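You operate a simulated robot arm through the tools that you are given. There is no shell and no other tool.

Carry out the task below with a simulated robot arm. There is one attempt and no reset: what you move stays moved.

TASK
Clamp the east junction box and take its black lid off.
Fine: clamp first; pull the cap off the lid, undo both its screws; lid and cap end on the bench.

The check looks at the end state, three seconds after you hand in, the way a careful person would. Anything else that was tipped, shoved, dropped, spilled or broken makes it a failure. Lids that push on must go on centred and level and be pressed home; caps that screw on are set level and turned clockwise until they are tight.

THE ROBOT
A 5-joint arm with a two-finger parallel gripper, fixed in place. Base frame: the origin is at the foot of the arm, x ahead of it, y to its left, z up; the work surface is at about z = 0. Lengths are in mm, angles in rad, forces in N, time in s.
With the tool pointing down near the work surface it reaches from about 260 to 680 mm from the base axis. Its first joint turns from -1.152 to 1.152 rad. The tool tilts only in the upright plane through the base axis and itself; it spins freely about its own axis. Payload 2.9 kg.
Tool frame: the origin (TCP) lies between the finger pads and is the grasp point; the fingertips stand 30 mm ahead of it; z points along the fingers, y is the line along which they close. The gripper opens to 110 mm. The fingers are 20 mm wide and 10 mm thick; the gripper's body (48 by 112 mm) begins 55 mm behind the TCP.
Orientation is that of the tool frame in the base frame, as a unit quaternion [x, y, z, w]. With the fingers straight down and closing along the base's y, the tool's x points along the base's -x, its y along +y and its z along -z.

THE INTERFACE
- The arm moves only by the tool play_rows. Its argument "plan" is a list of rows, each a list of 7 numbers: the shift along the base's x, y, z in mm, then the turn, a rotation vector about the base's x, y, z in rad, then the finger opening in mm, from 0 to 110. In form: [[tx, ty, tz, rx, ry, rz, claw], ...]. A call has 1 to 20 rows; each row shifts and turns the commanded pose from where the row before left it. Each row takes 0.2 s and may step no farther than 50 mm and 0.15 rad from the row before; otherwise, or with a gripper value out of range, the whole call is refused. A pose out of reach is approached as far as the arm can. The call stops where the force on the tool passes 60 N (or 10 N more than at its start, if that is more) or the arm is blocked; 0.2 s more then pass. Each finger travels about 108 mm/s and halts on what it meets, pressing with about 39 N; the grip force reading is that of the motor and also rises with nothing between the fingers. The clock runs only during rows and for 0.2 s after the last one: add rows that do not move to give the fingers time. It gives the time, the measured TCP pose, the force on the tool (base axes), the opening and the grip force at its end, in the units of the frame above (readings bear some noise), with the torque about the TCP (base axes, N m) and any sound that the robot's microphone picked up.
- Cameras (640 x 400 px; columns grow to the right, rows downward): "scene" is fixed at [-4.4, -441.3, 588.1]; the picture's right is [0.98, -0.19, 0.00], its down [-0.14, -0.70, -0.70] and it looks along [0.13, 0.69, -0.71] (base axes); focal length 217 px, centre (320, 200). "wrist" rides on the gripper at [72, 17, -103] in the tool frame; the picture's right is [-0.23, 0.97, 0.00], its down [-0.76, -0.18, -0.62] and it looks along [-0.61, -0.14, 0.78] (tool axes); focal length 222 px, centre (320, 200).
- get_image(camera): a new picture of that camera. It takes no simulated time.
- probe_pixels(camera, pixels): for up to 12 pixels [column, row] of the newest picture of that camera ("zoom" is the newest enlarged one), the place [x, y, z] in the base frame of the surface seen there, good to about 2 mm. It takes no simulated time.
- inspect(camera, box): a new picture of the part [left, top, right, bottom] of that camera's present view, enlarged. It takes no simulated time.
- sign_off(): hands the job in; it is judged then, once.

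Unless the task says otherwise, let go and move clear before handing in.

The tools are called after "Request:" by a JSON object that holds its "method" and its "body". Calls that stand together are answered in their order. play_rows: Moves the arm, as the interface text tells. Its arguments: {"type":"object","properties":{"plan":{"type":"array","items":{"type":"array","items":{"type":"number"}}}},"required":["plan"]} The other tools are called the same way: get_image (camera) takes a picture; probe_pixels (camera, pixels) gives the place of the surface under pixels of a picture; inspect (camera, box) takes an enlarged picture of a part of a camera's view; sign_off () hands the job in.

At the start:

```text
clock: 0.0
tool_pos: [371.7, 177.6, 367.9]
orientation: [-0.001, 1.0, 0.0, 0.0]
force: [-0.1, -0.2, -0.4]
torque: [0.03, 0.01, -0.02]
finger_gap: 109.9
gripper_force: 0.1
```

scene: 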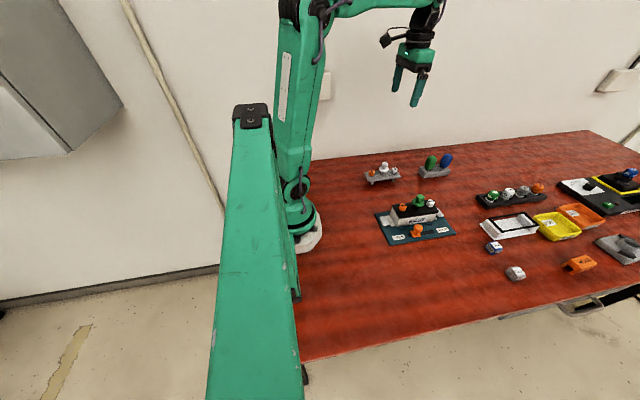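
wrist: 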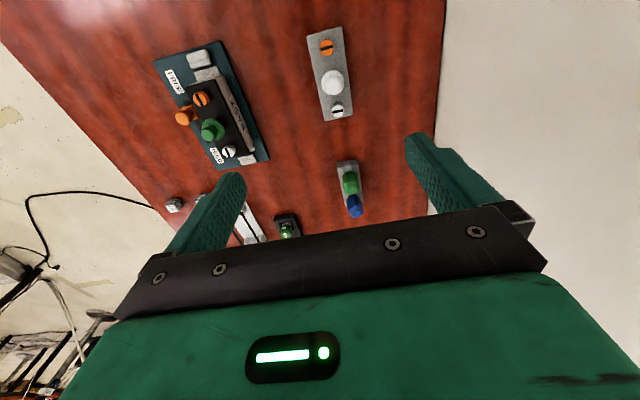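

The scene picture shows a teal board with a black-lidded box near (415,222) and another black/yellow unit at far right (615,185). I'll look closer at each before moving.

Request:
{"method": "inspect", "body": {"camera": "scene", "box": [360, 180, 470, 250]}}

Request:
{"method": "inspect", "body": {"camera": "scene", "box": [530, 150, 640, 220]}}

Request:
{"method": "inspect", "body": {"camera": "scene", "box": [470, 170, 640, 285]}}

Request:
{"method": "inspect", "body": {"camera": "wrist", "box": [140, 20, 300, 180]}}

```text
5.71 times, centred on (415, 215) of scene
```

zoom: 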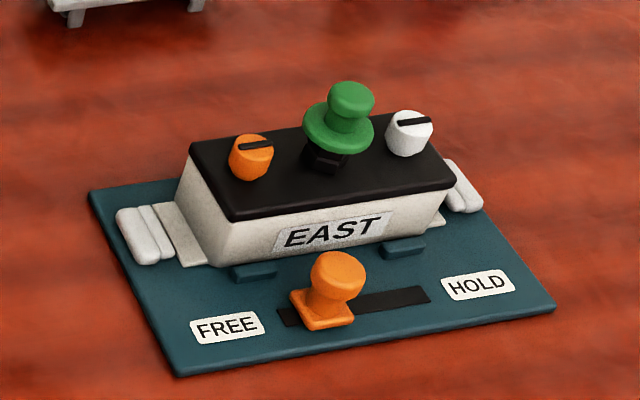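

```text
5.71 times, centred on (585, 185) of scene
```

zoom: 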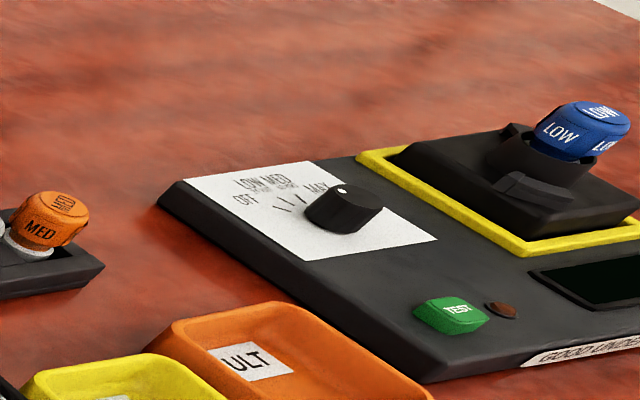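

```text
3.48 times, centred on (555, 228) of scene
```

zoom: 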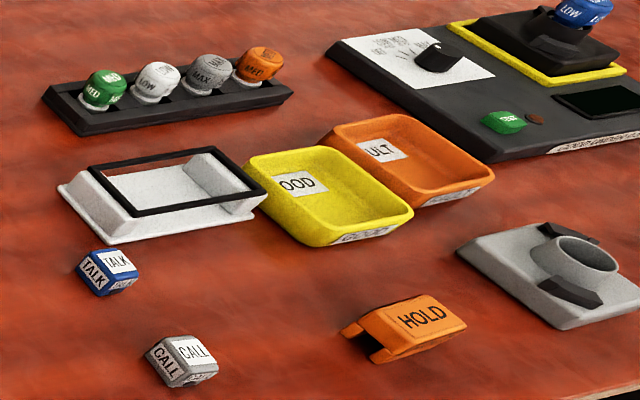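

```text
2.50 times, centred on (220, 100) of wrist
```

zoom: 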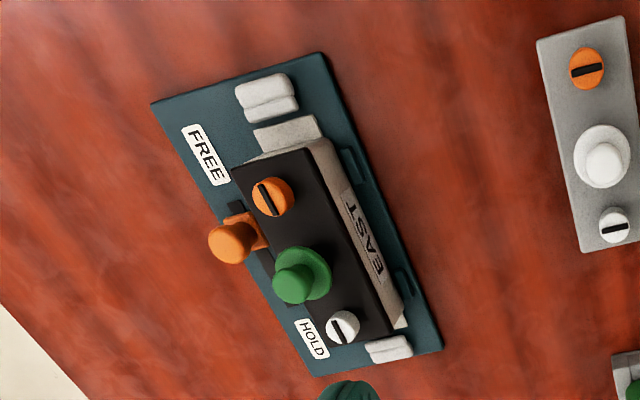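

The EAST box sits on the teal board with an orange slide knob at FREE (zoom 1), two slotted screw heads and a green cap on the black lid. I'll measure positions with fresh zooms.

Request:
{"method": "inspect", "body": {"camera": "scene", "box": [370, 185, 460, 250]}}

```text
6.15 times, centred on (415, 218) of scene
```

zoom: 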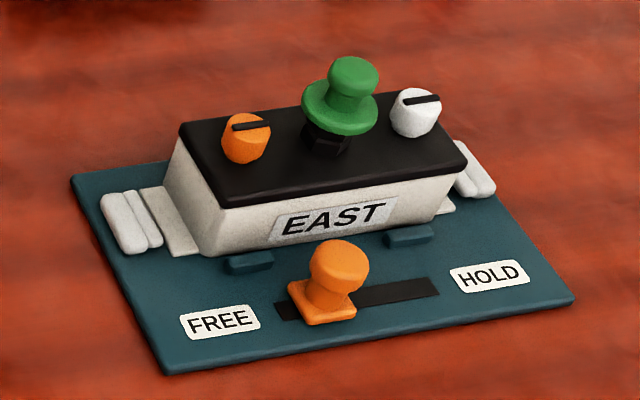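

Request:
{"method": "probe_pixels", "body": {"camera": "zoom", "pixels": [[338, 258], [318, 310], [285, 312], [435, 287], [248, 125], [422, 97], [353, 70], [315, 100], [225, 195], [466, 163], [183, 130], [395, 97]]}}

Request:
{"method": "probe_pixels", "body": {"camera": "wrist", "pixels": [[201, 99], [230, 151], [209, 129], [182, 118], [189, 87], [217, 80], [257, 150], [233, 160], [157, 62], [212, 42], [268, 160], [215, 169]]}}

```text
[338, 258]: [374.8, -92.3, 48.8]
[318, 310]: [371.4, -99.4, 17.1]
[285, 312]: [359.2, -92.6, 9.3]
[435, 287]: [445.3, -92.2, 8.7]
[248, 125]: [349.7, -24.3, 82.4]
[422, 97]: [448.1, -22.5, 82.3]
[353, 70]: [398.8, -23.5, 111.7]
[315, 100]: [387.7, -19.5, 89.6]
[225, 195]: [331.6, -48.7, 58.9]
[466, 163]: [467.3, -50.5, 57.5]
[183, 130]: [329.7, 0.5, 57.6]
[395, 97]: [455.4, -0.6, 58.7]
```

```text
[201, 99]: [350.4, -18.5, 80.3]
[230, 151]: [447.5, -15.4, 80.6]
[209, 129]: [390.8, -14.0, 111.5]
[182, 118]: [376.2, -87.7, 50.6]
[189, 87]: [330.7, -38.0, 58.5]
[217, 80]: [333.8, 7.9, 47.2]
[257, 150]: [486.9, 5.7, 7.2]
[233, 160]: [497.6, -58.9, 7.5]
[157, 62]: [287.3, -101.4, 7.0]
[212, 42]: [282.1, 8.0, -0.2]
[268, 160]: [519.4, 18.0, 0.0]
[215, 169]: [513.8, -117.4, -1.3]
```

The knob is at about (375,-92), top z≈50, in a slot running x 359→445; screws at (350,-23) and (448,-22), cap at (397,-22) top z≈112. First I'll turn the gripper 90° so it closes along x, and move above the knob at height.

Request:
{"method": "play_rows", "body": {"plan": [[0.3, -24.5, 0, 0, 0, 0.1428, 110], [0.3, -24.5, 0, 0, 0, 0.1428, 110], [0.3, -24.5, 0, 0, 0, 0.1428, 110], [0.3, -24.5, 0, 0, 0, 0.1428, 110], [0.3, -24.5, 0, 0, 0, 0.1428, 110], [0.3, -24.5, 0, 0, 0, 0.1428, 100], [0.3, -24.5, 0, 0, 0, 0.1428, 90], [0.3, -24.5, 0, 0, 0, 0.1428, 80], [0.3, -24.5, 0, 0, 0, 0.1428, 70], [0.3, -24.5, 0, 0, 0, 0.1428, 60], [0.3, -24.5, 0, 0, 0, 0.1428, 60], [0, 0, -40, 0, 0, 0, 60], [0, 0, -40, 0, 0, 0, 60], [0, 0, -40, 0, 0, 0, 60], [0, 0, 0, 0, 0, 0, 60]]}}

```text
clock: 3.2
tool_pos: [375.3, -91.2, 246.1]
orientation: [0.708, -0.707, 0.0, 0.0]
force: [-0.6, -0.3, 0.7]
torque: [-0.01, 0.0, 0.01]
finger_gap: 59.9
gripper_force: 0.1
```

The arm is at (375,-91,246), closing along x. I'll check both pictures before descending on the knob.

Request:
{"method": "get_image", "body": {"camera": "wrist"}}

Request:
{"method": "get_image", "body": {"camera": "scene"}}

```text
taken
```

wrist: 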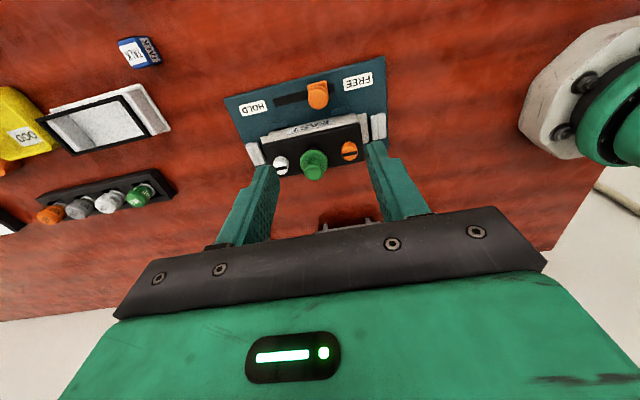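

```text
taken
```

scene: 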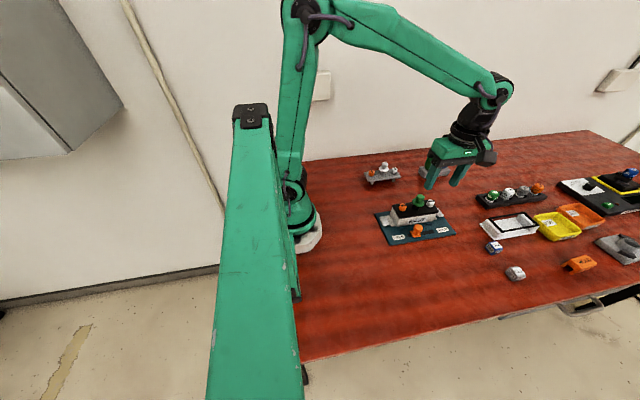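

The knob sits under the gripper with fingers straddling at ±30 mm in x. I'll descend to TCP z≈54 and close gently.

Request:
{"method": "play_rows", "body": {"plan": [[0, 0, -40, 0, 0, 0, 60], [0, 0, -40, 0, 0, 0, 60], [0, 0, -40, 0, 0, 0, 60], [0, 0, -30, 0, 0, 0, 60], [0, 0, -20, 0, 0, 0, 60], [0, 0, -10, 0, 0, 0, 60], [0, 0, -12, 0, 0, 0, 60], [0, 0, 0, 0, 0, 0, 60]]}}

Request:
{"method": "inspect", "body": {"camera": "scene", "box": [370, 185, 460, 250]}}

```text
clock: 5.0
tool_pos: [374.8, -90.9, 57.2]
orientation: [-0.707, 0.707, 0.0, 0.0]
force: [0.5, 0.9, -0.3]
torque: [0.01, 0.05, 0.0]
finger_gap: 59.9
gripper_force: 0.2
```

```text
6.15 times, centred on (415, 218) of scene
```

zoom: 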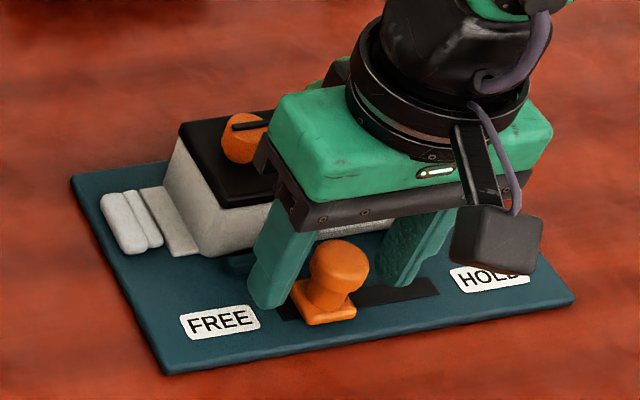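

The fingers straddle the orange knob cleanly at zoom (335,275). I'll close on it.

Request:
{"method": "play_rows", "body": {"plan": [[0, 0, -3, 0, 0, 0, 45], [0, 0, 0, 0, 0, 0, 30], [0, 0, 0, 0, 0, 0, 20], [0, 0, 0, 0, 0, 0, 14], [0, 0, 0, 0, 0, 0, 14]]}}

```text
clock: 6.2
tool_pos: [378.4, -92.0, 55.1]
orientation: [-0.707, 0.707, -0.003, 0.002]
force: [27.2, 1.4, -7.9]
torque: [0.14, 0.12, 0.0]
finger_gap: 26.5
gripper_force: 45.4
```

Knob is gripped at 26.5 mm gap, centred at x≈378. Now slide it toward HOLD (+x) in small steps.

Request:
{"method": "play_rows", "body": {"plan": [[5, 0, 0, 0, 0, 0, 14], [5, 0, 0, 0, 0, 0, 14], [5, 0, 0, 0, 0, 0, 14], [5, 0, 0, 0, 0, 0, 14], [5, 0, 0, 0, 0, 0, 14], [0, 0, 0, 0, 0, 0, 14]]}}

```text
clock: 7.6
tool_pos: [401.8, -91.0, 53.4]
orientation: [0.707, -0.707, 0.0, -0.001]
force: [-0.3, 2.8, 31.8]
torque: [0.18, 0.26, 0.02]
finger_gap: 26.6
gripper_force: 45.2
```

It slid to x≈402 with some upward load on the tool (31.8 N), so I'll ease z up 1.5 mm and keep sliding.

Request:
{"method": "play_rows", "body": {"plan": [[4, 0, 1.5, 0, 0, 0, 14], [5, 0, 0, 0, 0, 0, 14], [5, 0, 0, 0, 0, 0, 14], [5, 0, 0, 0, 0, 0, 14], [3, 0, 0, 0, 0, 0, 14], [0, 0, 0, 0, 0, 0, 14]]}}

Request:
{"method": "inspect", "body": {"camera": "scene", "box": [370, 185, 460, 250]}}

```text
clock: 9.0
tool_pos: [420.8, -91.3, 54.1]
orientation: [-0.706, 0.708, 0.001, 0.0]
force: [1.9, -15.9, -7.9]
torque: [-0.47, -0.36, -0.12]
finger_gap: 26.6
gripper_force: 45.2
```

```text
6.15 times, centred on (415, 218) of scene
```

zoom: 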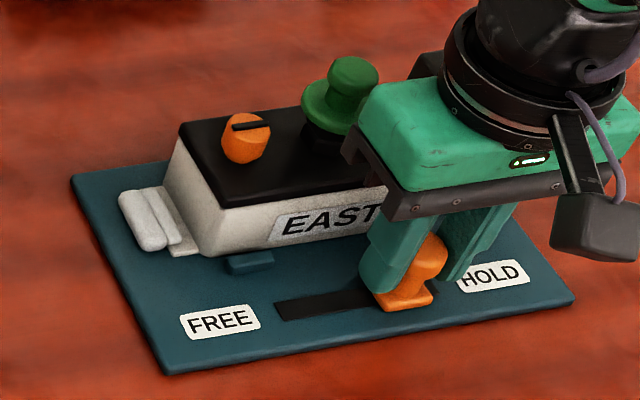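

The knob now sits near HOLD and the white clamp pads have moved in against the box (zoom (150,220)). I'll keep sliding until it hits the stop.

Request:
{"method": "play_rows", "body": {"plan": [[3, 0, 0, 0, 0, 0, 14], [3, 0, 0, 0, 0, 0, 14], [3, 0, 0, 0, 0, 0, 14], [0, 0, 0, 0, 0, 0, 14]]}}

```text
clock: 9.8
tool_pos: [422.6, -90.5, 53.2]
orientation: [-0.706, 0.709, 0.011, -0.007]
force: [-7.9, -2.2, 6.9]
torque: [-0.06, -0.44, 0.04]
finger_gap: 26.5
gripper_force: 44.9
stopped in row 3: the force on the tool passed its limit at 63 N (the readings are from after the stop); the commanded pose is now the measured one
```

It stopped with 63 N at x≈422.6, which looks like the end stop. I'll release, rise, and look.

Request:
{"method": "play_rows", "body": {"plan": [[0, 0, 0, 0, 0, 0, 30], [0, 0, 0, 0, 0, 0, 45], [0, 0, 0, 0, 0, 0, 55], [0, 0, 20, 0, 0, 0, 55], [0, 0, 40, 0, 0, 0, 55], [0, 0, 40, 0, 0, 0, 55], [0, 0, 40, 0, 0, 0, 55], [0, -40, 40, 0, 0, 0, 55], [0, -40, 0, 0, 0, 0, 55], [0, 0, 0, 0, 0, 0, 55]]}}

Request:
{"method": "inspect", "body": {"camera": "scene", "box": [370, 185, 460, 250]}}

Request:
{"method": "get_image", "body": {"camera": "wrist"}}

```text
refused: row 8 steps farther than a row can; nothing moved
```

```text
6.15 times, centred on (415, 218) of scene
```

zoom: 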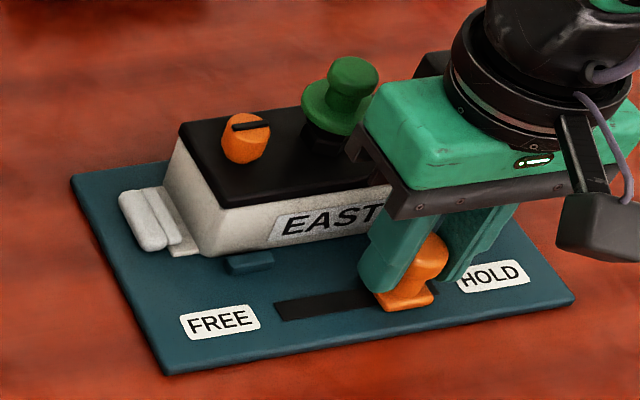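

```text
taken
```

wrist: 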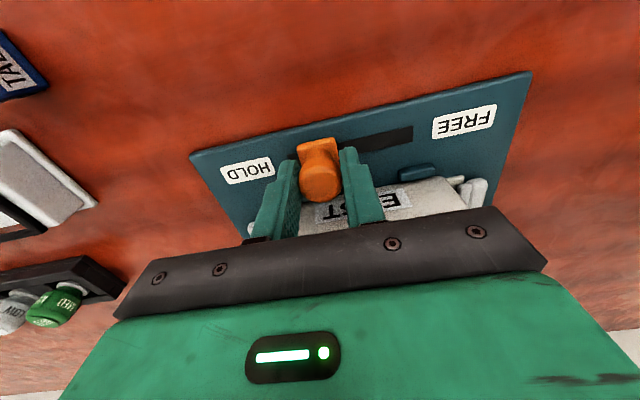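

The whole call was refused for one oversize row; the pictures still show the knob at the HOLD end of the slot (wrist (318,165)). I'll redo the release with smaller steps.

Request:
{"method": "play_rows", "body": {"plan": [[0, 0, 0, 0, 0, 0, 30], [0, 0, 0, 0, 0, 0, 45], [0, 0, 0, 0, 0, 0, 55], [0, 0, 20, 0, 0, 0, 55], [0, 0, 40, 0, 0, 0, 55], [0, 0, 40, 0, 0, 0, 55], [0, 0, 40, 0, 0, 0, 55], [0, -20, 40, 0, 0, 0, 55], [0, -40, 0, 0, 0, 0, 55], [0, 0, 0, 0, 0, 0, 55]]}}

Request:
{"method": "inspect", "body": {"camera": "scene", "box": [370, 185, 460, 250]}}

Request:
{"method": "get_image", "body": {"camera": "wrist"}}

```text
clock: 12.0
tool_pos: [423.4, -151.5, 233.7]
orientation: [-0.706, 0.708, 0.01, -0.005]
force: [0.6, 0.1, 1.2]
torque: [0.01, 0.03, 0.0]
finger_gap: 54.9
gripper_force: 0.0
```

```text
6.15 times, centred on (415, 218) of scene
```

zoom: 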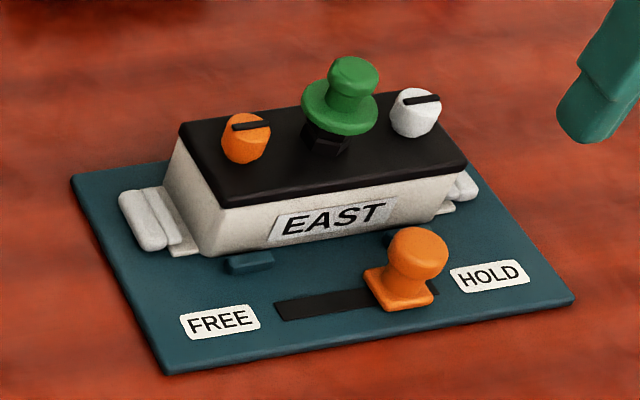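

```text
taken
```

wrist: 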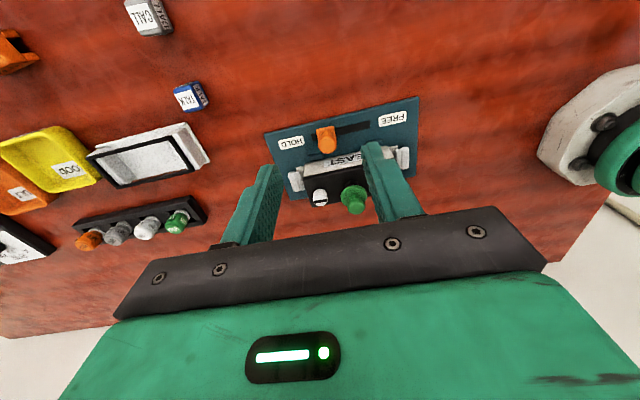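

Knob is at the right end and clamps hug the box. I'll zoom in to verify no slot is left on the HOLD side and no clamp gap remains.

Request:
{"method": "inspect", "body": {"camera": "wrist", "box": [260, 90, 430, 220]}}

Request:
{"method": "inspect", "body": {"camera": "scene", "box": [400, 200, 460, 242]}}

```text
3.08 times, centred on (345, 155) of wrist
```

zoom: 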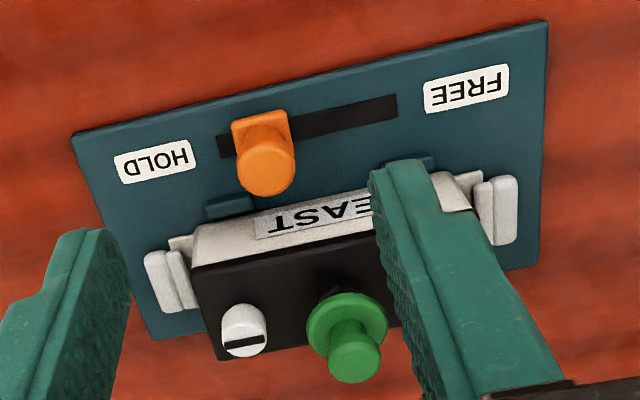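

```text
9.52 times, centred on (430, 221) of scene
```

zoom: 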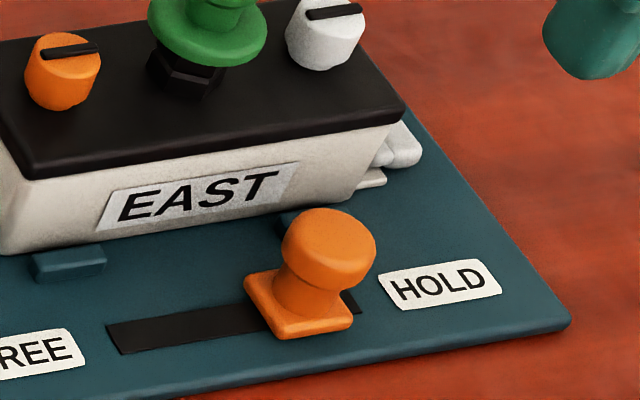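

A sliver of slot remains to the right of the knob plate at zoom (352,303). I'll measure slot ends and plate edges to see if the knob is truly at its end.

Request:
{"method": "probe_pixels", "body": {"camera": "zoom", "pixels": [[358, 308], [350, 322], [340, 330], [272, 330], [280, 338], [115, 345], [110, 325], [328, 228], [315, 320], [386, 155], [370, 180], [345, 296]]}}

```text
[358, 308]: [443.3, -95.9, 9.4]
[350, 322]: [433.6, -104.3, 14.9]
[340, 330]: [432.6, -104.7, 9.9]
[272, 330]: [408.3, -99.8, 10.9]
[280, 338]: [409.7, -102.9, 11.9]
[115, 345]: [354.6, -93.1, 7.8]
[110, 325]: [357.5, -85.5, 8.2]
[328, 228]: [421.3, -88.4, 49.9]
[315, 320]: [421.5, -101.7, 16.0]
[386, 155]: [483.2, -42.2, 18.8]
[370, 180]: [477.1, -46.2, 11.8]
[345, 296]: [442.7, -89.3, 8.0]
```

Knob centre went 378→422.6, symmetric in the 355–445 slot, so it is at its HOLD stop. Next is the green cap; I'll zoom in on it to measure stub and flange.

Request:
{"method": "inspect", "body": {"camera": "scene", "box": [392, 188, 442, 222]}}

```text
11.76 times, centred on (417, 205) of scene
```

zoom: 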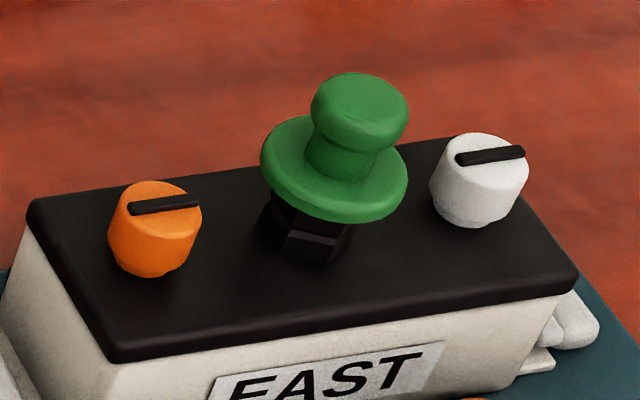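

Request:
{"method": "probe_pixels", "body": {"camera": "zoom", "pixels": [[360, 95], [318, 95], [404, 110], [355, 150], [340, 185], [275, 155], [400, 175], [310, 250], [165, 200], [490, 150], [478, 220], [155, 270]]}}

```text
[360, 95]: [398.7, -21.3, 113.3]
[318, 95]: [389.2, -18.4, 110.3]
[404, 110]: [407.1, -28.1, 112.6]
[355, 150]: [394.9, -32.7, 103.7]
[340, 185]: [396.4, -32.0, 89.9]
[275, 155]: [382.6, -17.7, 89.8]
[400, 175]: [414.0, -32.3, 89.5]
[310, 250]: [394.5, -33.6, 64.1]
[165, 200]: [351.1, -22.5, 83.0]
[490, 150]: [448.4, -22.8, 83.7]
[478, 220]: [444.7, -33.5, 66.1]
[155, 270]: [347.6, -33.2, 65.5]
```

Cap axis ≈ (398.5,-23): head z≈102–113, flange z≈82–91. Before pulling I need a free bench spot, so I'll map the bench and other objects from a fresh scene picture.

Request:
{"method": "get_image", "body": {"camera": "scene"}}

Request:
{"method": "probe_pixels", "body": {"camera": "scene", "pixels": [[380, 290], [440, 270], [400, 260], [470, 300], [340, 230], [350, 170], [445, 190], [410, 150], [515, 273], [494, 247], [480, 195], [382, 172]]}}

```text
taken
```

scene: 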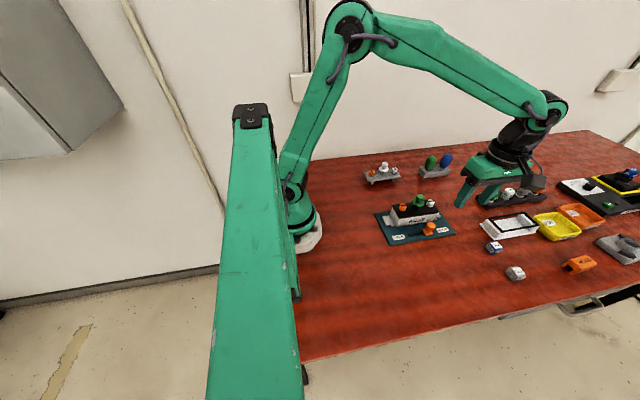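

```text
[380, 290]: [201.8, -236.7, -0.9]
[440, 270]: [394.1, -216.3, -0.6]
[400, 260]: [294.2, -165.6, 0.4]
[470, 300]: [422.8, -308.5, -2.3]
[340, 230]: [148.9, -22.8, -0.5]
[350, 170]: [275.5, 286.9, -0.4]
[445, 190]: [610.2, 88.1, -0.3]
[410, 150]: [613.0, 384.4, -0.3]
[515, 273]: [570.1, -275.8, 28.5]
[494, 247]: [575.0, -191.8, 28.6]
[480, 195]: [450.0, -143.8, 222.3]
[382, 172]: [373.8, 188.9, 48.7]
```

Open bench lies in front of the board (e.g. x 280–480, y −170…−250 at z≈0), good for cap and lid. I'll level the tool (tilt ~0.02), move above the cap and come down with tips just above the flange.

Request:
{"method": "play_rows", "body": {"plan": [[-8, 43, 0, -0.0071, -0.0212, 0, 55], [-8, 43, 0, 0, 0, 0, 50], [-9, 42.5, 0, 0, 0, 0, 50], [0, 0, -40, 0, 0, 0, 50], [0, 0, -30, 0, 0, 0, 50], [0, 0, -18, 0, 0, 0, 50], [0, 0, 0, 0, 0, 0, 50]]}}

Request:
{"method": "inspect", "body": {"camera": "scene", "box": [382, 165, 462, 225]}}

Request:
{"method": "get_image", "body": {"camera": "wrist"}}

```text
clock: 13.6
tool_pos: [396.9, -23.4, 143.8]
orientation: [-0.706, 0.708, 0.001, 0.0]
force: [-0.5, -0.2, 0.2]
torque: [-0.01, -0.01, 0.01]
finger_gap: 50.2
gripper_force: 0.1
```

```text
6.67 times, centred on (422, 195) of scene
```

zoom: 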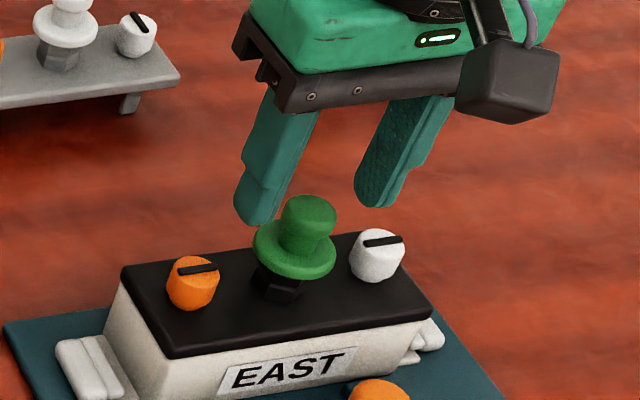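

```text
taken
```

wrist: 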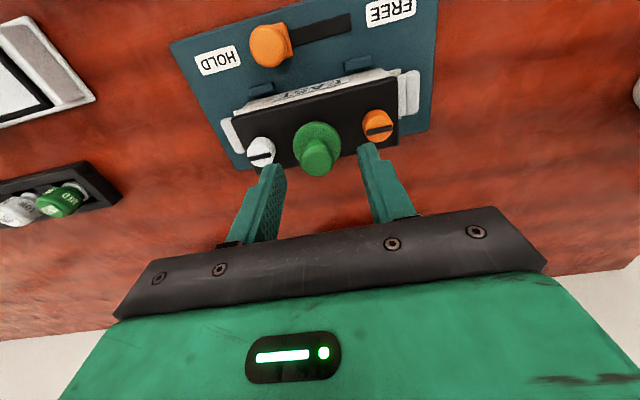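

TCP is at (396.9,-23.4,143.8) directly over the cap with tips flanking it. I'll lower 19 mm, shift +1.3 in x, and close on the head.

Request:
{"method": "play_rows", "body": {"plan": [[1.3, 0, -10, 0, 0, 0, 50], [0, 0, -9, 0, 0, 0, 50], [0, 0, 0, 0, 0, 0, 38], [0, 0, 0, 0, 0, 0, 26], [0, 0, 0, 0, 0, 0, 14], [0, 0, 0, 0, 0, 0, 10], [0, 0, 0, 0, 0, 0, 10]]}}

Request:
{"method": "inspect", "body": {"camera": "scene", "box": [382, 165, 462, 225]}}

```text
clock: 15.2
tool_pos: [399.4, -21.4, 125.0]
orientation: [-0.707, 0.708, 0.001, 0.0]
force: [-0.1, -0.2, -2.2]
torque: [0.0, 0.02, 0.04]
finger_gap: 22.0
gripper_force: 39.0
```

```text
6.67 times, centred on (422, 195) of scene
```

zoom: 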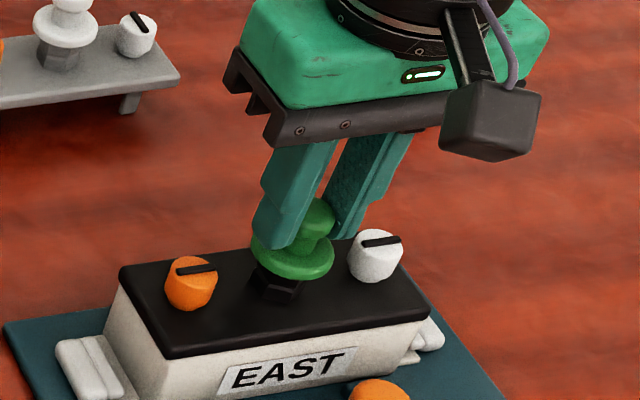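

The fingers hold the head at 22 mm gap with negligible side load. I'll pull straight up in small steps.

Request:
{"method": "play_rows", "body": {"plan": [[0, 0, 2, 0, 0, 0, 10], [0, 0, 2, 0, 0, 0, 10], [0, 0, 2, 0, 0, 0, 10], [0, 0, 2, 0, 0, 0, 10], [0, 0, 2, 0, 0, 0, 10]]}}

Request:
{"method": "inspect", "body": {"camera": "scene", "box": [382, 165, 462, 225]}}

```text
clock: 16.4
tool_pos: [399.2, -22.5, 136.2]
orientation: [-0.707, 0.708, 0.001, -0.001]
force: [0.6, 0.7, -0.8]
torque: [0.0, -0.01, -0.01]
finger_gap: 21.5
gripper_force: 38.7
heard: snap
```

```text
6.67 times, centred on (422, 195) of scene
```

zoom: 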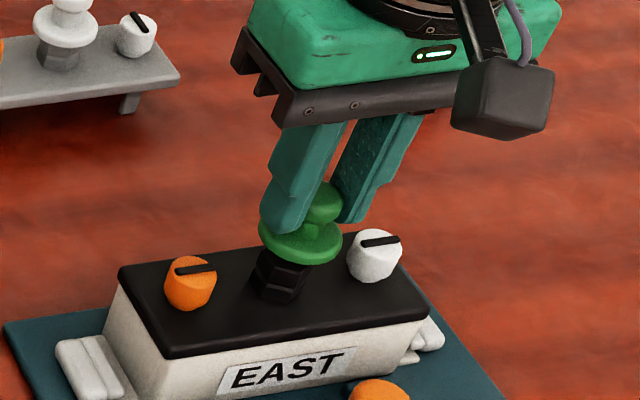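

A snap was heard and the cap lifted off with no residual load. I'll raise it clear and check how it hangs.

Request:
{"method": "play_rows", "body": {"plan": [[0, 0, 10, 0, 0, 0, 10], [0, 0, 20, 0, 0, 0, 10], [0, 0, 30, 0, 0, 0, 10], [0, 0, 30, 0, 0, 0, 10], [0, 0, 0, 0, 0, 0, 10]]}}

Request:
{"method": "inspect", "body": {"camera": "scene", "box": [382, 135, 462, 225]}}

```text
clock: 17.6
tool_pos: [398.8, -23.9, 227.1]
orientation: [-0.706, 0.708, 0.001, -0.001]
force: [-0.9, 0.6, 0.1]
torque: [0.01, 0.0, -0.02]
finger_gap: 21.4
gripper_force: 39.5
```

```text
4.44 times, centred on (422, 180) of scene
```

zoom: 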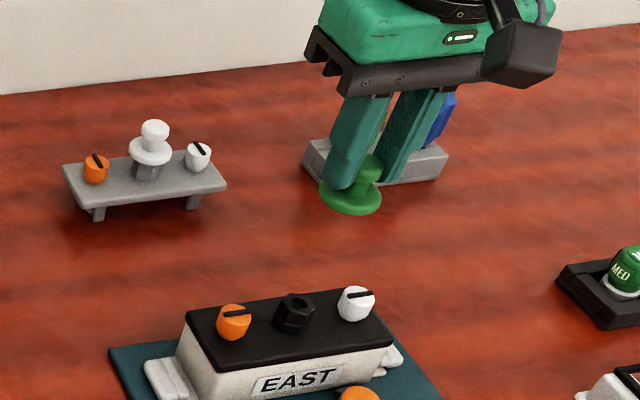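

The cap is held level, clear of the black post. I'll probe its flange edge to know its bottom relative to the TCP.

Request:
{"method": "probe_pixels", "body": {"camera": "zoom", "pixels": [[350, 212], [345, 205], [365, 180], [372, 208], [326, 195], [295, 300], [300, 325]]}}

```text
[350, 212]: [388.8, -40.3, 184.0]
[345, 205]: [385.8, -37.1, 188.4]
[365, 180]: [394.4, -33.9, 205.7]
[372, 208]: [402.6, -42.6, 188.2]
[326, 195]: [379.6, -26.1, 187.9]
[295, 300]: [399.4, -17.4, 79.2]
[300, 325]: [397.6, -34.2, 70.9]
```

Cap's bottom hangs ≈44 mm below the TCP. I'll carry it to the open bench at about (300,-195) and lower to just above the surface.

Request:
{"method": "play_rows", "body": {"plan": [[-20, -34.2, 0, 0, 0, 0, 10], [-20, -34.2, 0, 0, 0, 0, 10], [-20, -34.2, 0, 0, 0, 0, 10], [-20, -34.2, 0, 0, 0, 0, 10], [-19, -34.2, 0, 0, 0, 0, 10], [0, 0, -40, 0, 0, 0, 10], [0, 0, -40, 0, 0, 0, 10], [0, 0, -40, 0, 0, 0, 10], [0, 0, -30, 0, 0, 0, 10], [0, 0, -15, 0, 0, 0, 10], [0, 0, 0, 0, 0, 0, 10]]}}

Request:
{"method": "inspect", "body": {"camera": "scene", "box": [350, 210, 470, 300]}}

```text
clock: 20.0
tool_pos: [300.8, -192.7, 60.9]
orientation: [-0.706, 0.708, 0.0, -0.001]
force: [-0.3, 0.3, -0.4]
torque: [-0.02, 0.0, 0.0]
finger_gap: 21.8
gripper_force: 39.0
```

```text
4.44 times, centred on (410, 255) of scene
```

zoom: 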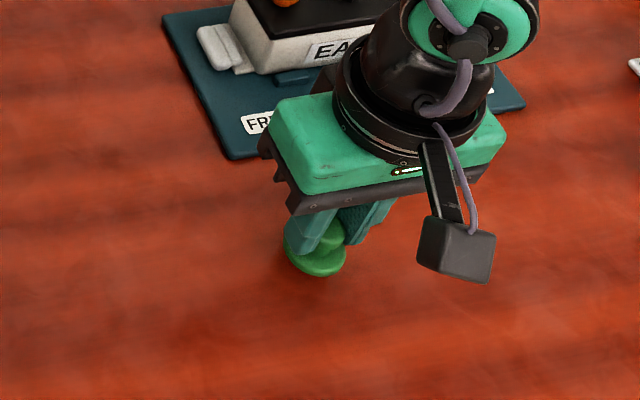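

TCP at z≈61, so about 17 mm to touchdown. I'll lower gently and watch for contact force.

Request:
{"method": "play_rows", "body": {"plan": [[0, 0, -5, 0, 0, 0, 10], [0, 0, -5, 0, 0, 0, 10], [0, 0, -3, 0, 0, 0, 10], [0, 0, -1.5, 0, 0, 0, 10], [0, 0, 0, 0, 0, 0, 10]]}}

```text
clock: 21.2
tool_pos: [299.7, -192.8, 45.9]
orientation: [-0.707, 0.708, 0.0, 0.001]
force: [0.2, -0.1, -0.2]
torque: [-0.03, -0.02, 0.01]
finger_gap: 21.4
gripper_force: 39.0
```

Request:
{"method": "play_rows", "body": {"plan": [[0, 0, -1, 0, 0, 0, 10], [0, 0, -1, 0, 0, 0, 10], [0, 0, 0, 0, 0, 0, 10]]}}

Request:
{"method": "inspect", "body": {"camera": "scene", "box": [390, 240, 450, 285]}}

```text
clock: 22.0
tool_pos: [300.1, -193.5, 46.4]
orientation: [-0.706, 0.708, -0.001, 0.0]
force: [-1.4, 1.3, 10.5]
torque: [0.07, 0.07, -0.02]
finger_gap: 21.5
gripper_force: 38.8
```

```text
8.89 times, centred on (420, 262) of scene
```

zoom: 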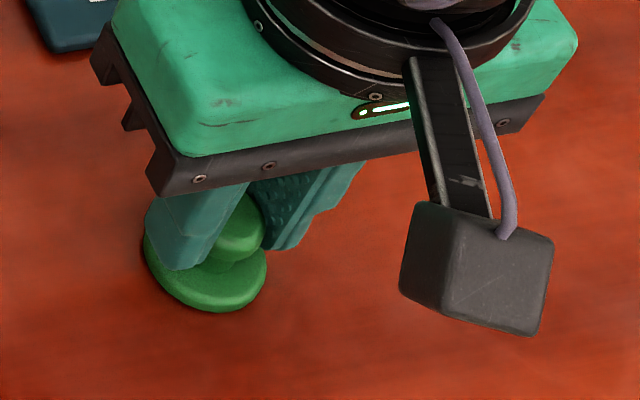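

The force rose to 10.5 N upward: the cap is resting on the bench. I'll open slowly and lift clear.

Request:
{"method": "play_rows", "body": {"plan": [[0, 0, 0.5, 0, 0, 0, 24], [0, 0, 0, 0, 0, 0, 34], [0, 0, 0, 0, 0, 0, 50], [0, 0, 0, 0, 0, 0, 50], [0, 0, 15, 0, 0, 0, 50], [0, 0, 35, 0, 0, 0, 50], [0, 0, 40, 0, 0, 0, 50], [0, 0, 40, 0, 0, 0, 50], [0, 0, 0, 0, 0, 0, 50]]}}

Request:
{"method": "get_image", "body": {"camera": "scene"}}

Request:
{"method": "get_image", "body": {"camera": "wrist"}}

```text
clock: 24.0
tool_pos: [299.0, -194.1, 175.6]
orientation: [-0.707, 0.708, 0.0, 0.0]
force: [0.1, -0.4, -0.9]
torque: [-0.04, -0.02, -0.01]
finger_gap: 49.9
gripper_force: 0.0
```

```text
taken
```

scene: 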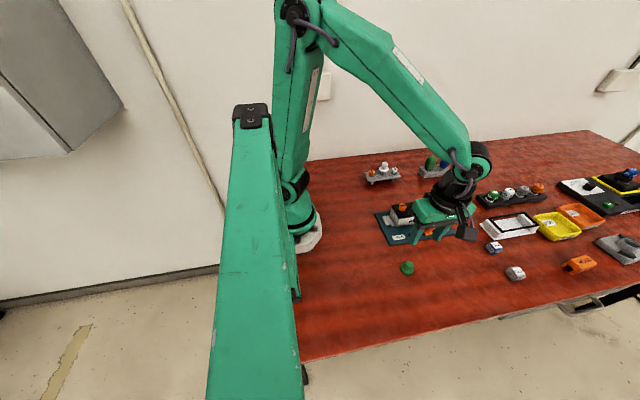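

```text
taken
```

wrist: 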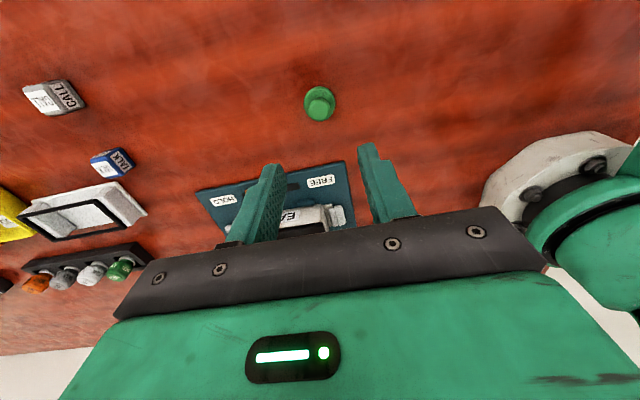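

The cap stands alone on the bench (scene (407,267), wrist (320,103)). Next the orange screw at ≈(350,-23.5), head z≈65–83: I'll go above it and descend partway, then check alignment.

Request:
{"method": "play_rows", "body": {"plan": [[0, 0, 45, 0, 0, 0, 50], [10.2, 34.1, 0, 0, 0, 0, 45], [10.2, 34.1, 0, 0, 0, 0, 40], [10.2, 34.1, 0, 0, 0, 0, 40], [10.2, 34.1, 0, 0, 0, 0, 40], [10.2, 34.1, 0, 0, 0, 0, 40], [0, 0, -40, 0, 0, 0, 40], [0, 0, -40, 0, 0, 0, 40], [0, 0, -15, 0, 0, 0, 40], [0, 0, 0, 0, 0, 0, 40]]}}

Request:
{"method": "inspect", "body": {"camera": "scene", "box": [372, 170, 452, 230]}}

Request:
{"method": "get_image", "body": {"camera": "wrist"}}

```text
clock: 26.2
tool_pos: [351.8, -23.6, 123.7]
orientation: [-0.706, 0.708, 0.0, -0.001]
force: [0.3, 0.5, -0.1]
torque: [0.01, -0.01, -0.01]
finger_gap: 39.8
gripper_force: 0.0
```

```text
6.67 times, centred on (412, 200) of scene
```

zoom: 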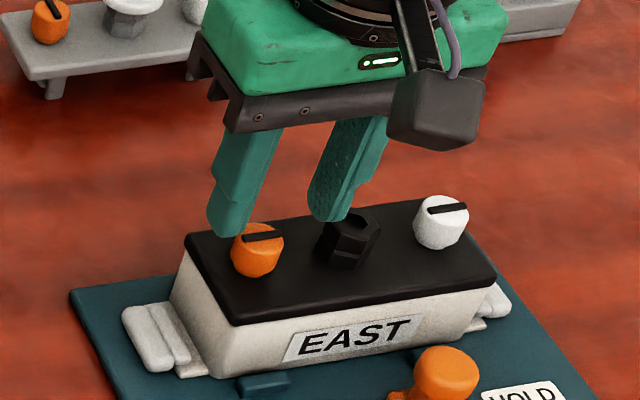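

```text
taken
```

wrist: 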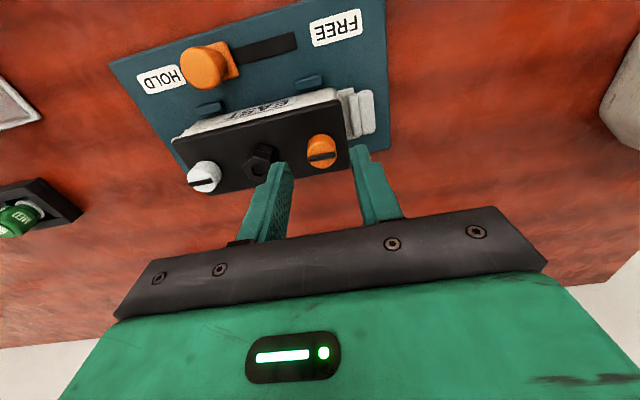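

The fingers straddle the orange head cleanly, post is clear. I'll narrow slightly, descend to TCP z≈96, and close.

Request:
{"method": "play_rows", "body": {"plan": [[-1, 0, -10, 0, 0, 0, 34], [0, 0, -10, 0, 0, 0, 34], [0, 0, -7, 0, 0, 0, 34], [0, 0, 0, 0, 0, 0, 26], [0, 0, 0, 0, 0, 0, 16], [0, 0, 0, 0, 0, 0, 10], [0, 0, 0, 0, 0, 0, 10]]}}

Request:
{"method": "inspect", "body": {"camera": "scene", "box": [372, 170, 452, 230]}}

```text
clock: 27.8
tool_pos: [350.7, -23.0, 97.6]
orientation: [-0.707, 0.707, 0.001, -0.001]
force: [0.0, -0.6, -1.6]
torque: [0.01, -0.04, -0.01]
finger_gap: 20.2
gripper_force: 38.9
```

```text
6.67 times, centred on (412, 200) of scene
```

zoom: 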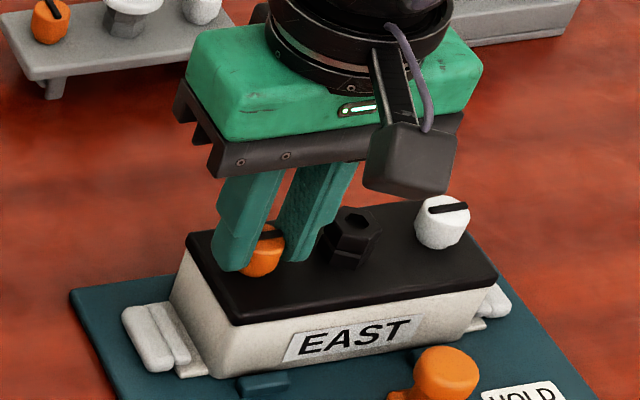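

Head gripped at 20.2 mm with no side force. I'll start turning counter-clockwise (+z) and watch torque and z force.

Request:
{"method": "play_rows", "body": {"plan": [[0, 0, 0, 0, 0, 0.1, 10], [0, 0, 0, 0, 0, 0.1, 10], [0, 0, 0, 0, 0, 0.1, 10], [0, 0, 0, 0, 0, 0.1, 10]]}}

Request:
{"method": "inspect", "body": {"camera": "scene", "box": [372, 170, 452, 230]}}

```text
clock: 28.8
tool_pos: [350.6, -23.3, 97.7]
orientation: [0.834, -0.552, 0.0, 0.0]
force: [-1.0, -1.1, 0.0]
torque: [-0.03, 0.07, 0.03]
finger_gap: 20.3
gripper_force: 38.9
```

```text
6.67 times, centred on (412, 200) of scene
```

zoom: 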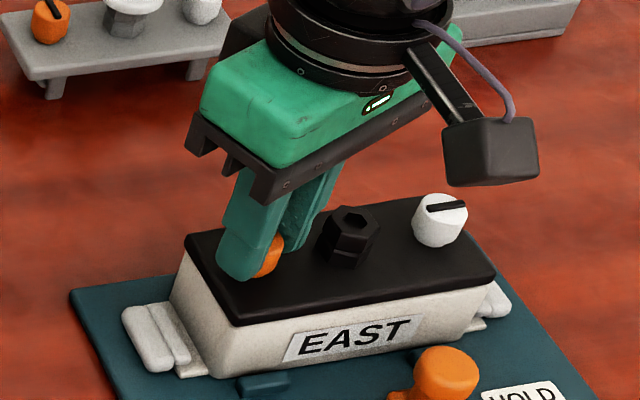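

The gripper turned 0.4 rad with almost no torque. I'll keep turning, watching for vertical force that would show the screw rising.

Request:
{"method": "play_rows", "body": {"plan": [[0, 0, 0, 0, 0, 0.14, 10], [0, 0, 0, 0, 0, 0.14, 10], [0, 0, 0, 0, 0, 0.14, 10], [0, 0, 0, 0, 0, 0.14, 10], [0, 0, 0, 0, 0, 0.14, 10], [0, 0, 0, 0, 0, 0.14, 10], [0, 0, 0, 0, 0, 0.14, 10], [0, 0, 0, 0, 0, 0.14, 10]]}}

Request:
{"method": "inspect", "body": {"camera": "scene", "box": [372, 170, 452, 230]}}

Request:
{"method": "get_image", "body": {"camera": "wrist"}}

```text
clock: 30.5
tool_pos: [352.6, -12.2, 101.2]
orientation: [0.997, -0.081, 0.004, -0.001]
force: [-0.3, -17.9, 7.0]
torque: [-0.82, 0.12, 0.04]
finger_gap: 22.9
gripper_force: 39.4
out of reach, approached as far as the arm can: row 8
stopped in row 8: the force on the tool passed its limit at 96 N (the readings are from after the stop); the commanded pose is now the measured one
```

```text
6.67 times, centred on (412, 200) of scene
```

zoom: 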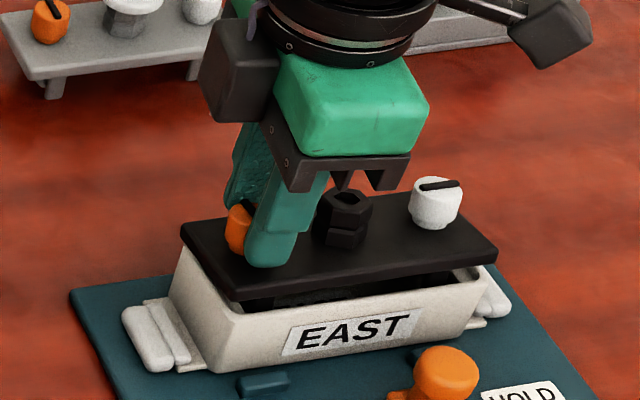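

```text
taken
```

wrist: 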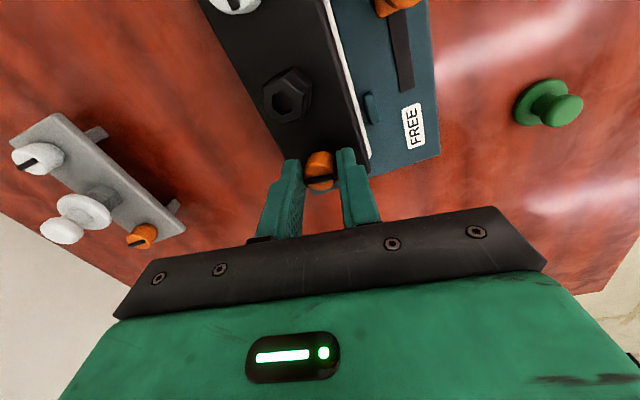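

The call stopped with 96 N and "out of reach" in row 8 (spin joint limit): the TCP was dragged to y≈-12 and the lid looks displaced/lifted (dark gap at zoom (390,285)). Before moving I'll look closely.

Request:
{"method": "inspect", "body": {"camera": "scene", "box": [390, 195, 460, 240]}}

Request:
{"method": "inspect", "body": {"camera": "wrist", "box": [200, 0, 460, 220]}}

```text
8.89 times, centred on (425, 218) of scene
```

zoom: 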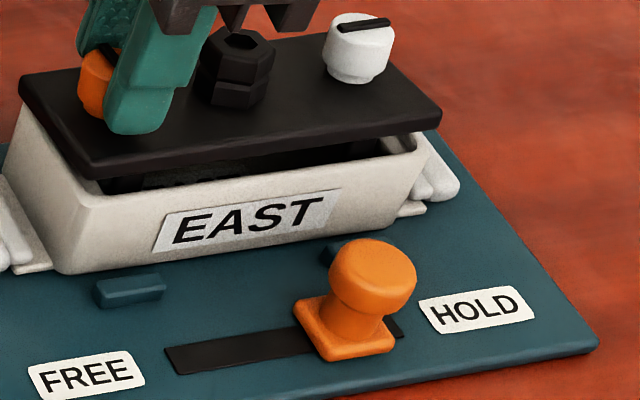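

```text
1.82 times, centred on (330, 110) of wrist
```

zoom: 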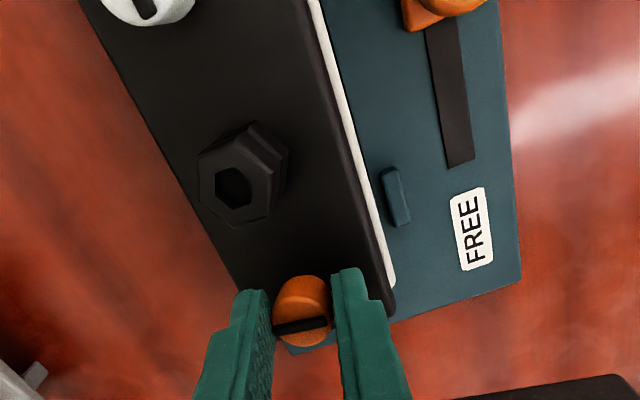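

The lid is displaced off its seat, with its white screw attached; the box may have shifted slightly against the fixture. I'll probe the box corners and lid corners to quantify.

Request:
{"method": "inspect", "body": {"camera": "scene", "box": [370, 185, 460, 250]}}

Request:
{"method": "probe_pixels", "body": {"camera": "zoom", "pixels": [[205, 250], [430, 215], [222, 195], [463, 150], [230, 180], [467, 143], [183, 130], [395, 97], [248, 262], [125, 205], [150, 205], [462, 178]]}}

```text
6.15 times, centred on (415, 218) of scene
```

zoom: 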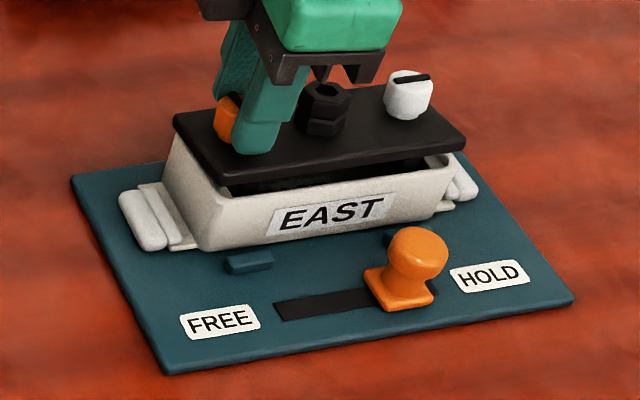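

```text
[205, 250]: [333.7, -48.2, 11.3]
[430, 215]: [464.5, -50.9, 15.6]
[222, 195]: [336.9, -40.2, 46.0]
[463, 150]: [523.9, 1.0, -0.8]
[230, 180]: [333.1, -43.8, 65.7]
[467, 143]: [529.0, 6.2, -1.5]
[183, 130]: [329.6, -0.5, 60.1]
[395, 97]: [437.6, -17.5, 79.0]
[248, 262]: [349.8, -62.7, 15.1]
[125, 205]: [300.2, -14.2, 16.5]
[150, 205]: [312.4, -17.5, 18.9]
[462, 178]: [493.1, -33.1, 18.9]
```

Lid front edge has moved about +5 mm in y and +7 mm up; the box itself is still between the pads. I'll back off gently (small -y move, slight reverse spin away from the joint limit) to relieve the load, then look.

Request:
{"method": "play_rows", "body": {"plan": [[0, -2, -0.5, 0, 0, -0.05, 10], [0, -2, -0.5, 0, 0, -0.05, 10], [0, -2, -0.5, 0, 0, 0, 10]]}}

Request:
{"method": "inspect", "body": {"camera": "scene", "box": [370, 185, 460, 250]}}

```text
clock: 31.3
tool_pos: [350.0, -16.3, 99.1]
orientation: [0.992, -0.13, 0.002, -0.001]
force: [-0.1, -6.7, -3.1]
torque: [-0.35, 0.11, 0.05]
finger_gap: 20.4
gripper_force: 38.7
```

```text
6.15 times, centred on (415, 218) of scene
```

zoom: 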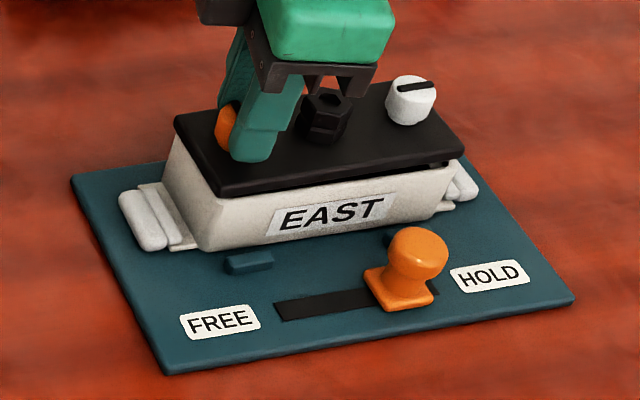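

The load dropped to −6.7 N and the lid has nearly reseated. I'll continue backing off a few mm more.

Request:
{"method": "play_rows", "body": {"plan": [[0, -1.5, -0.5, 0, 0, 0, 10], [0, -1.5, -0.5, 0, 0, 0, 10], [0, 0, 0, 0, 0, 0, 10]]}}

Request:
{"method": "inspect", "body": {"camera": "scene", "box": [370, 185, 460, 250]}}

Request:
{"method": "get_image", "body": {"camera": "wrist"}}

```text
clock: 32.1
tool_pos: [352.5, -20.6, 98.5]
orientation: [0.991, -0.131, 0.004, -0.001]
force: [-0.1, -0.3, -1.1]
torque: [0.03, 0.07, 0.01]
finger_gap: 20.1
gripper_force: 38.9
```

```text
6.15 times, centred on (415, 218) of scene
```

zoom: 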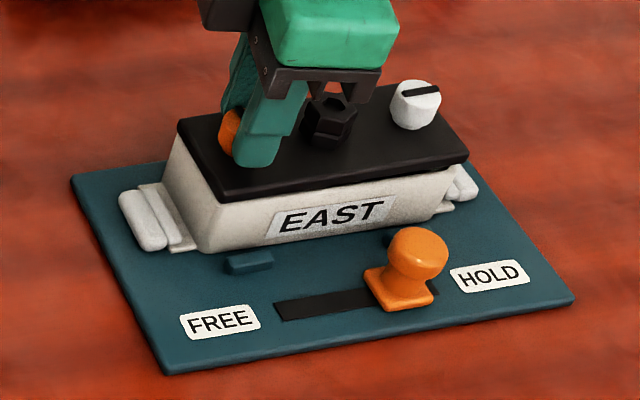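

```text
taken
```

wrist: 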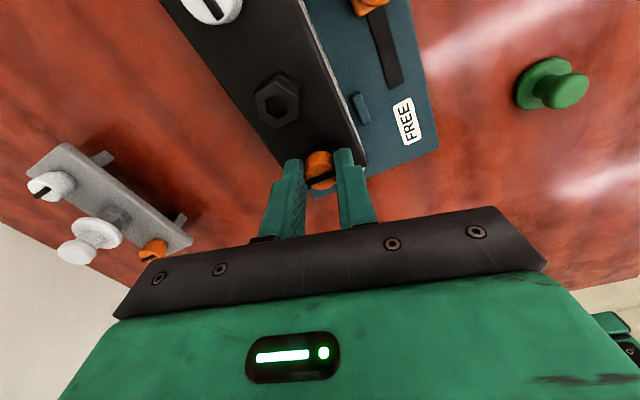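

Loads are now near zero and the lid is reseated at the white end. I'll open, lift off the screw, and inspect the screw height and box position before unwinding the spin.

Request:
{"method": "play_rows", "body": {"plan": [[0, 0, 0, 0, 0, 0, 24], [0, 0, 0, 0, 0, 0, 32], [0, 0, 0, 0, 0, 0, 38], [0, 0, 10, 0, 0, 0, 40], [0, 0, 30, 0, 0, 0, 40], [0, 0, 40, 0, 0, 0, 40], [0, 0, 40, 0, 0, -0.1, 40], [0, 0, 0, 0, 0, 0, 40]]}}

Request:
{"method": "inspect", "body": {"camera": "scene", "box": [370, 185, 460, 250]}}

Request:
{"method": "get_image", "body": {"camera": "wrist"}}

```text
clock: 33.9
tool_pos: [351.0, -19.9, 218.8]
orientation: [0.984, -0.179, 0.003, 0.0]
force: [-0.1, -0.8, 0.0]
torque: [-0.02, 0.0, 0.0]
finger_gap: 39.8
gripper_force: 0.1
```

```text
6.15 times, centred on (415, 218) of scene
```

zoom: 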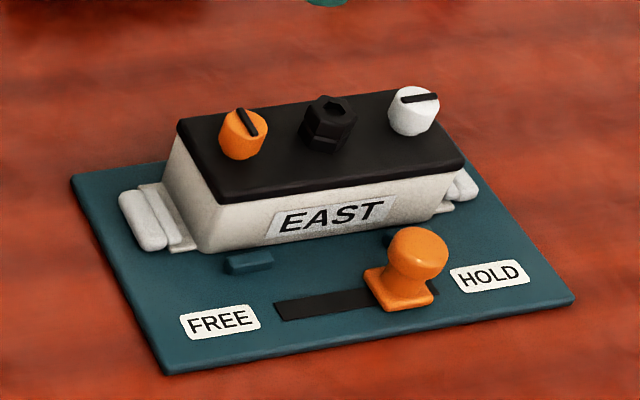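

```text
taken
```

wrist: 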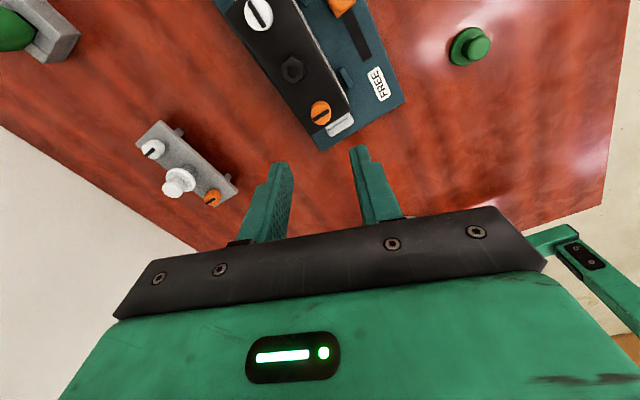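

The lid is seated again; the orange slot has turned ~75° (zoom (246,122)). I'll probe lid corners and screws to compare with the starting measurements.

Request:
{"method": "probe_pixels", "body": {"camera": "zoom", "pixels": [[222, 193], [463, 157], [180, 128], [390, 93], [244, 122], [418, 97], [328, 108], [240, 158], [210, 248], [425, 214], [248, 262], [318, 150]]}}

```text
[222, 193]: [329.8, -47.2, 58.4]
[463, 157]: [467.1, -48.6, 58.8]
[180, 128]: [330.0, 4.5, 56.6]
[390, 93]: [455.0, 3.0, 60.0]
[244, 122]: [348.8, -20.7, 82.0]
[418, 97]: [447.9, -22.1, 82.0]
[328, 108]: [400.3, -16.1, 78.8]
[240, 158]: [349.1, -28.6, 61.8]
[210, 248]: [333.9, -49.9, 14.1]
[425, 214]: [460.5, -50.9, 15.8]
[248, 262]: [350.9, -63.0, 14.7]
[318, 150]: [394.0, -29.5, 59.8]
```

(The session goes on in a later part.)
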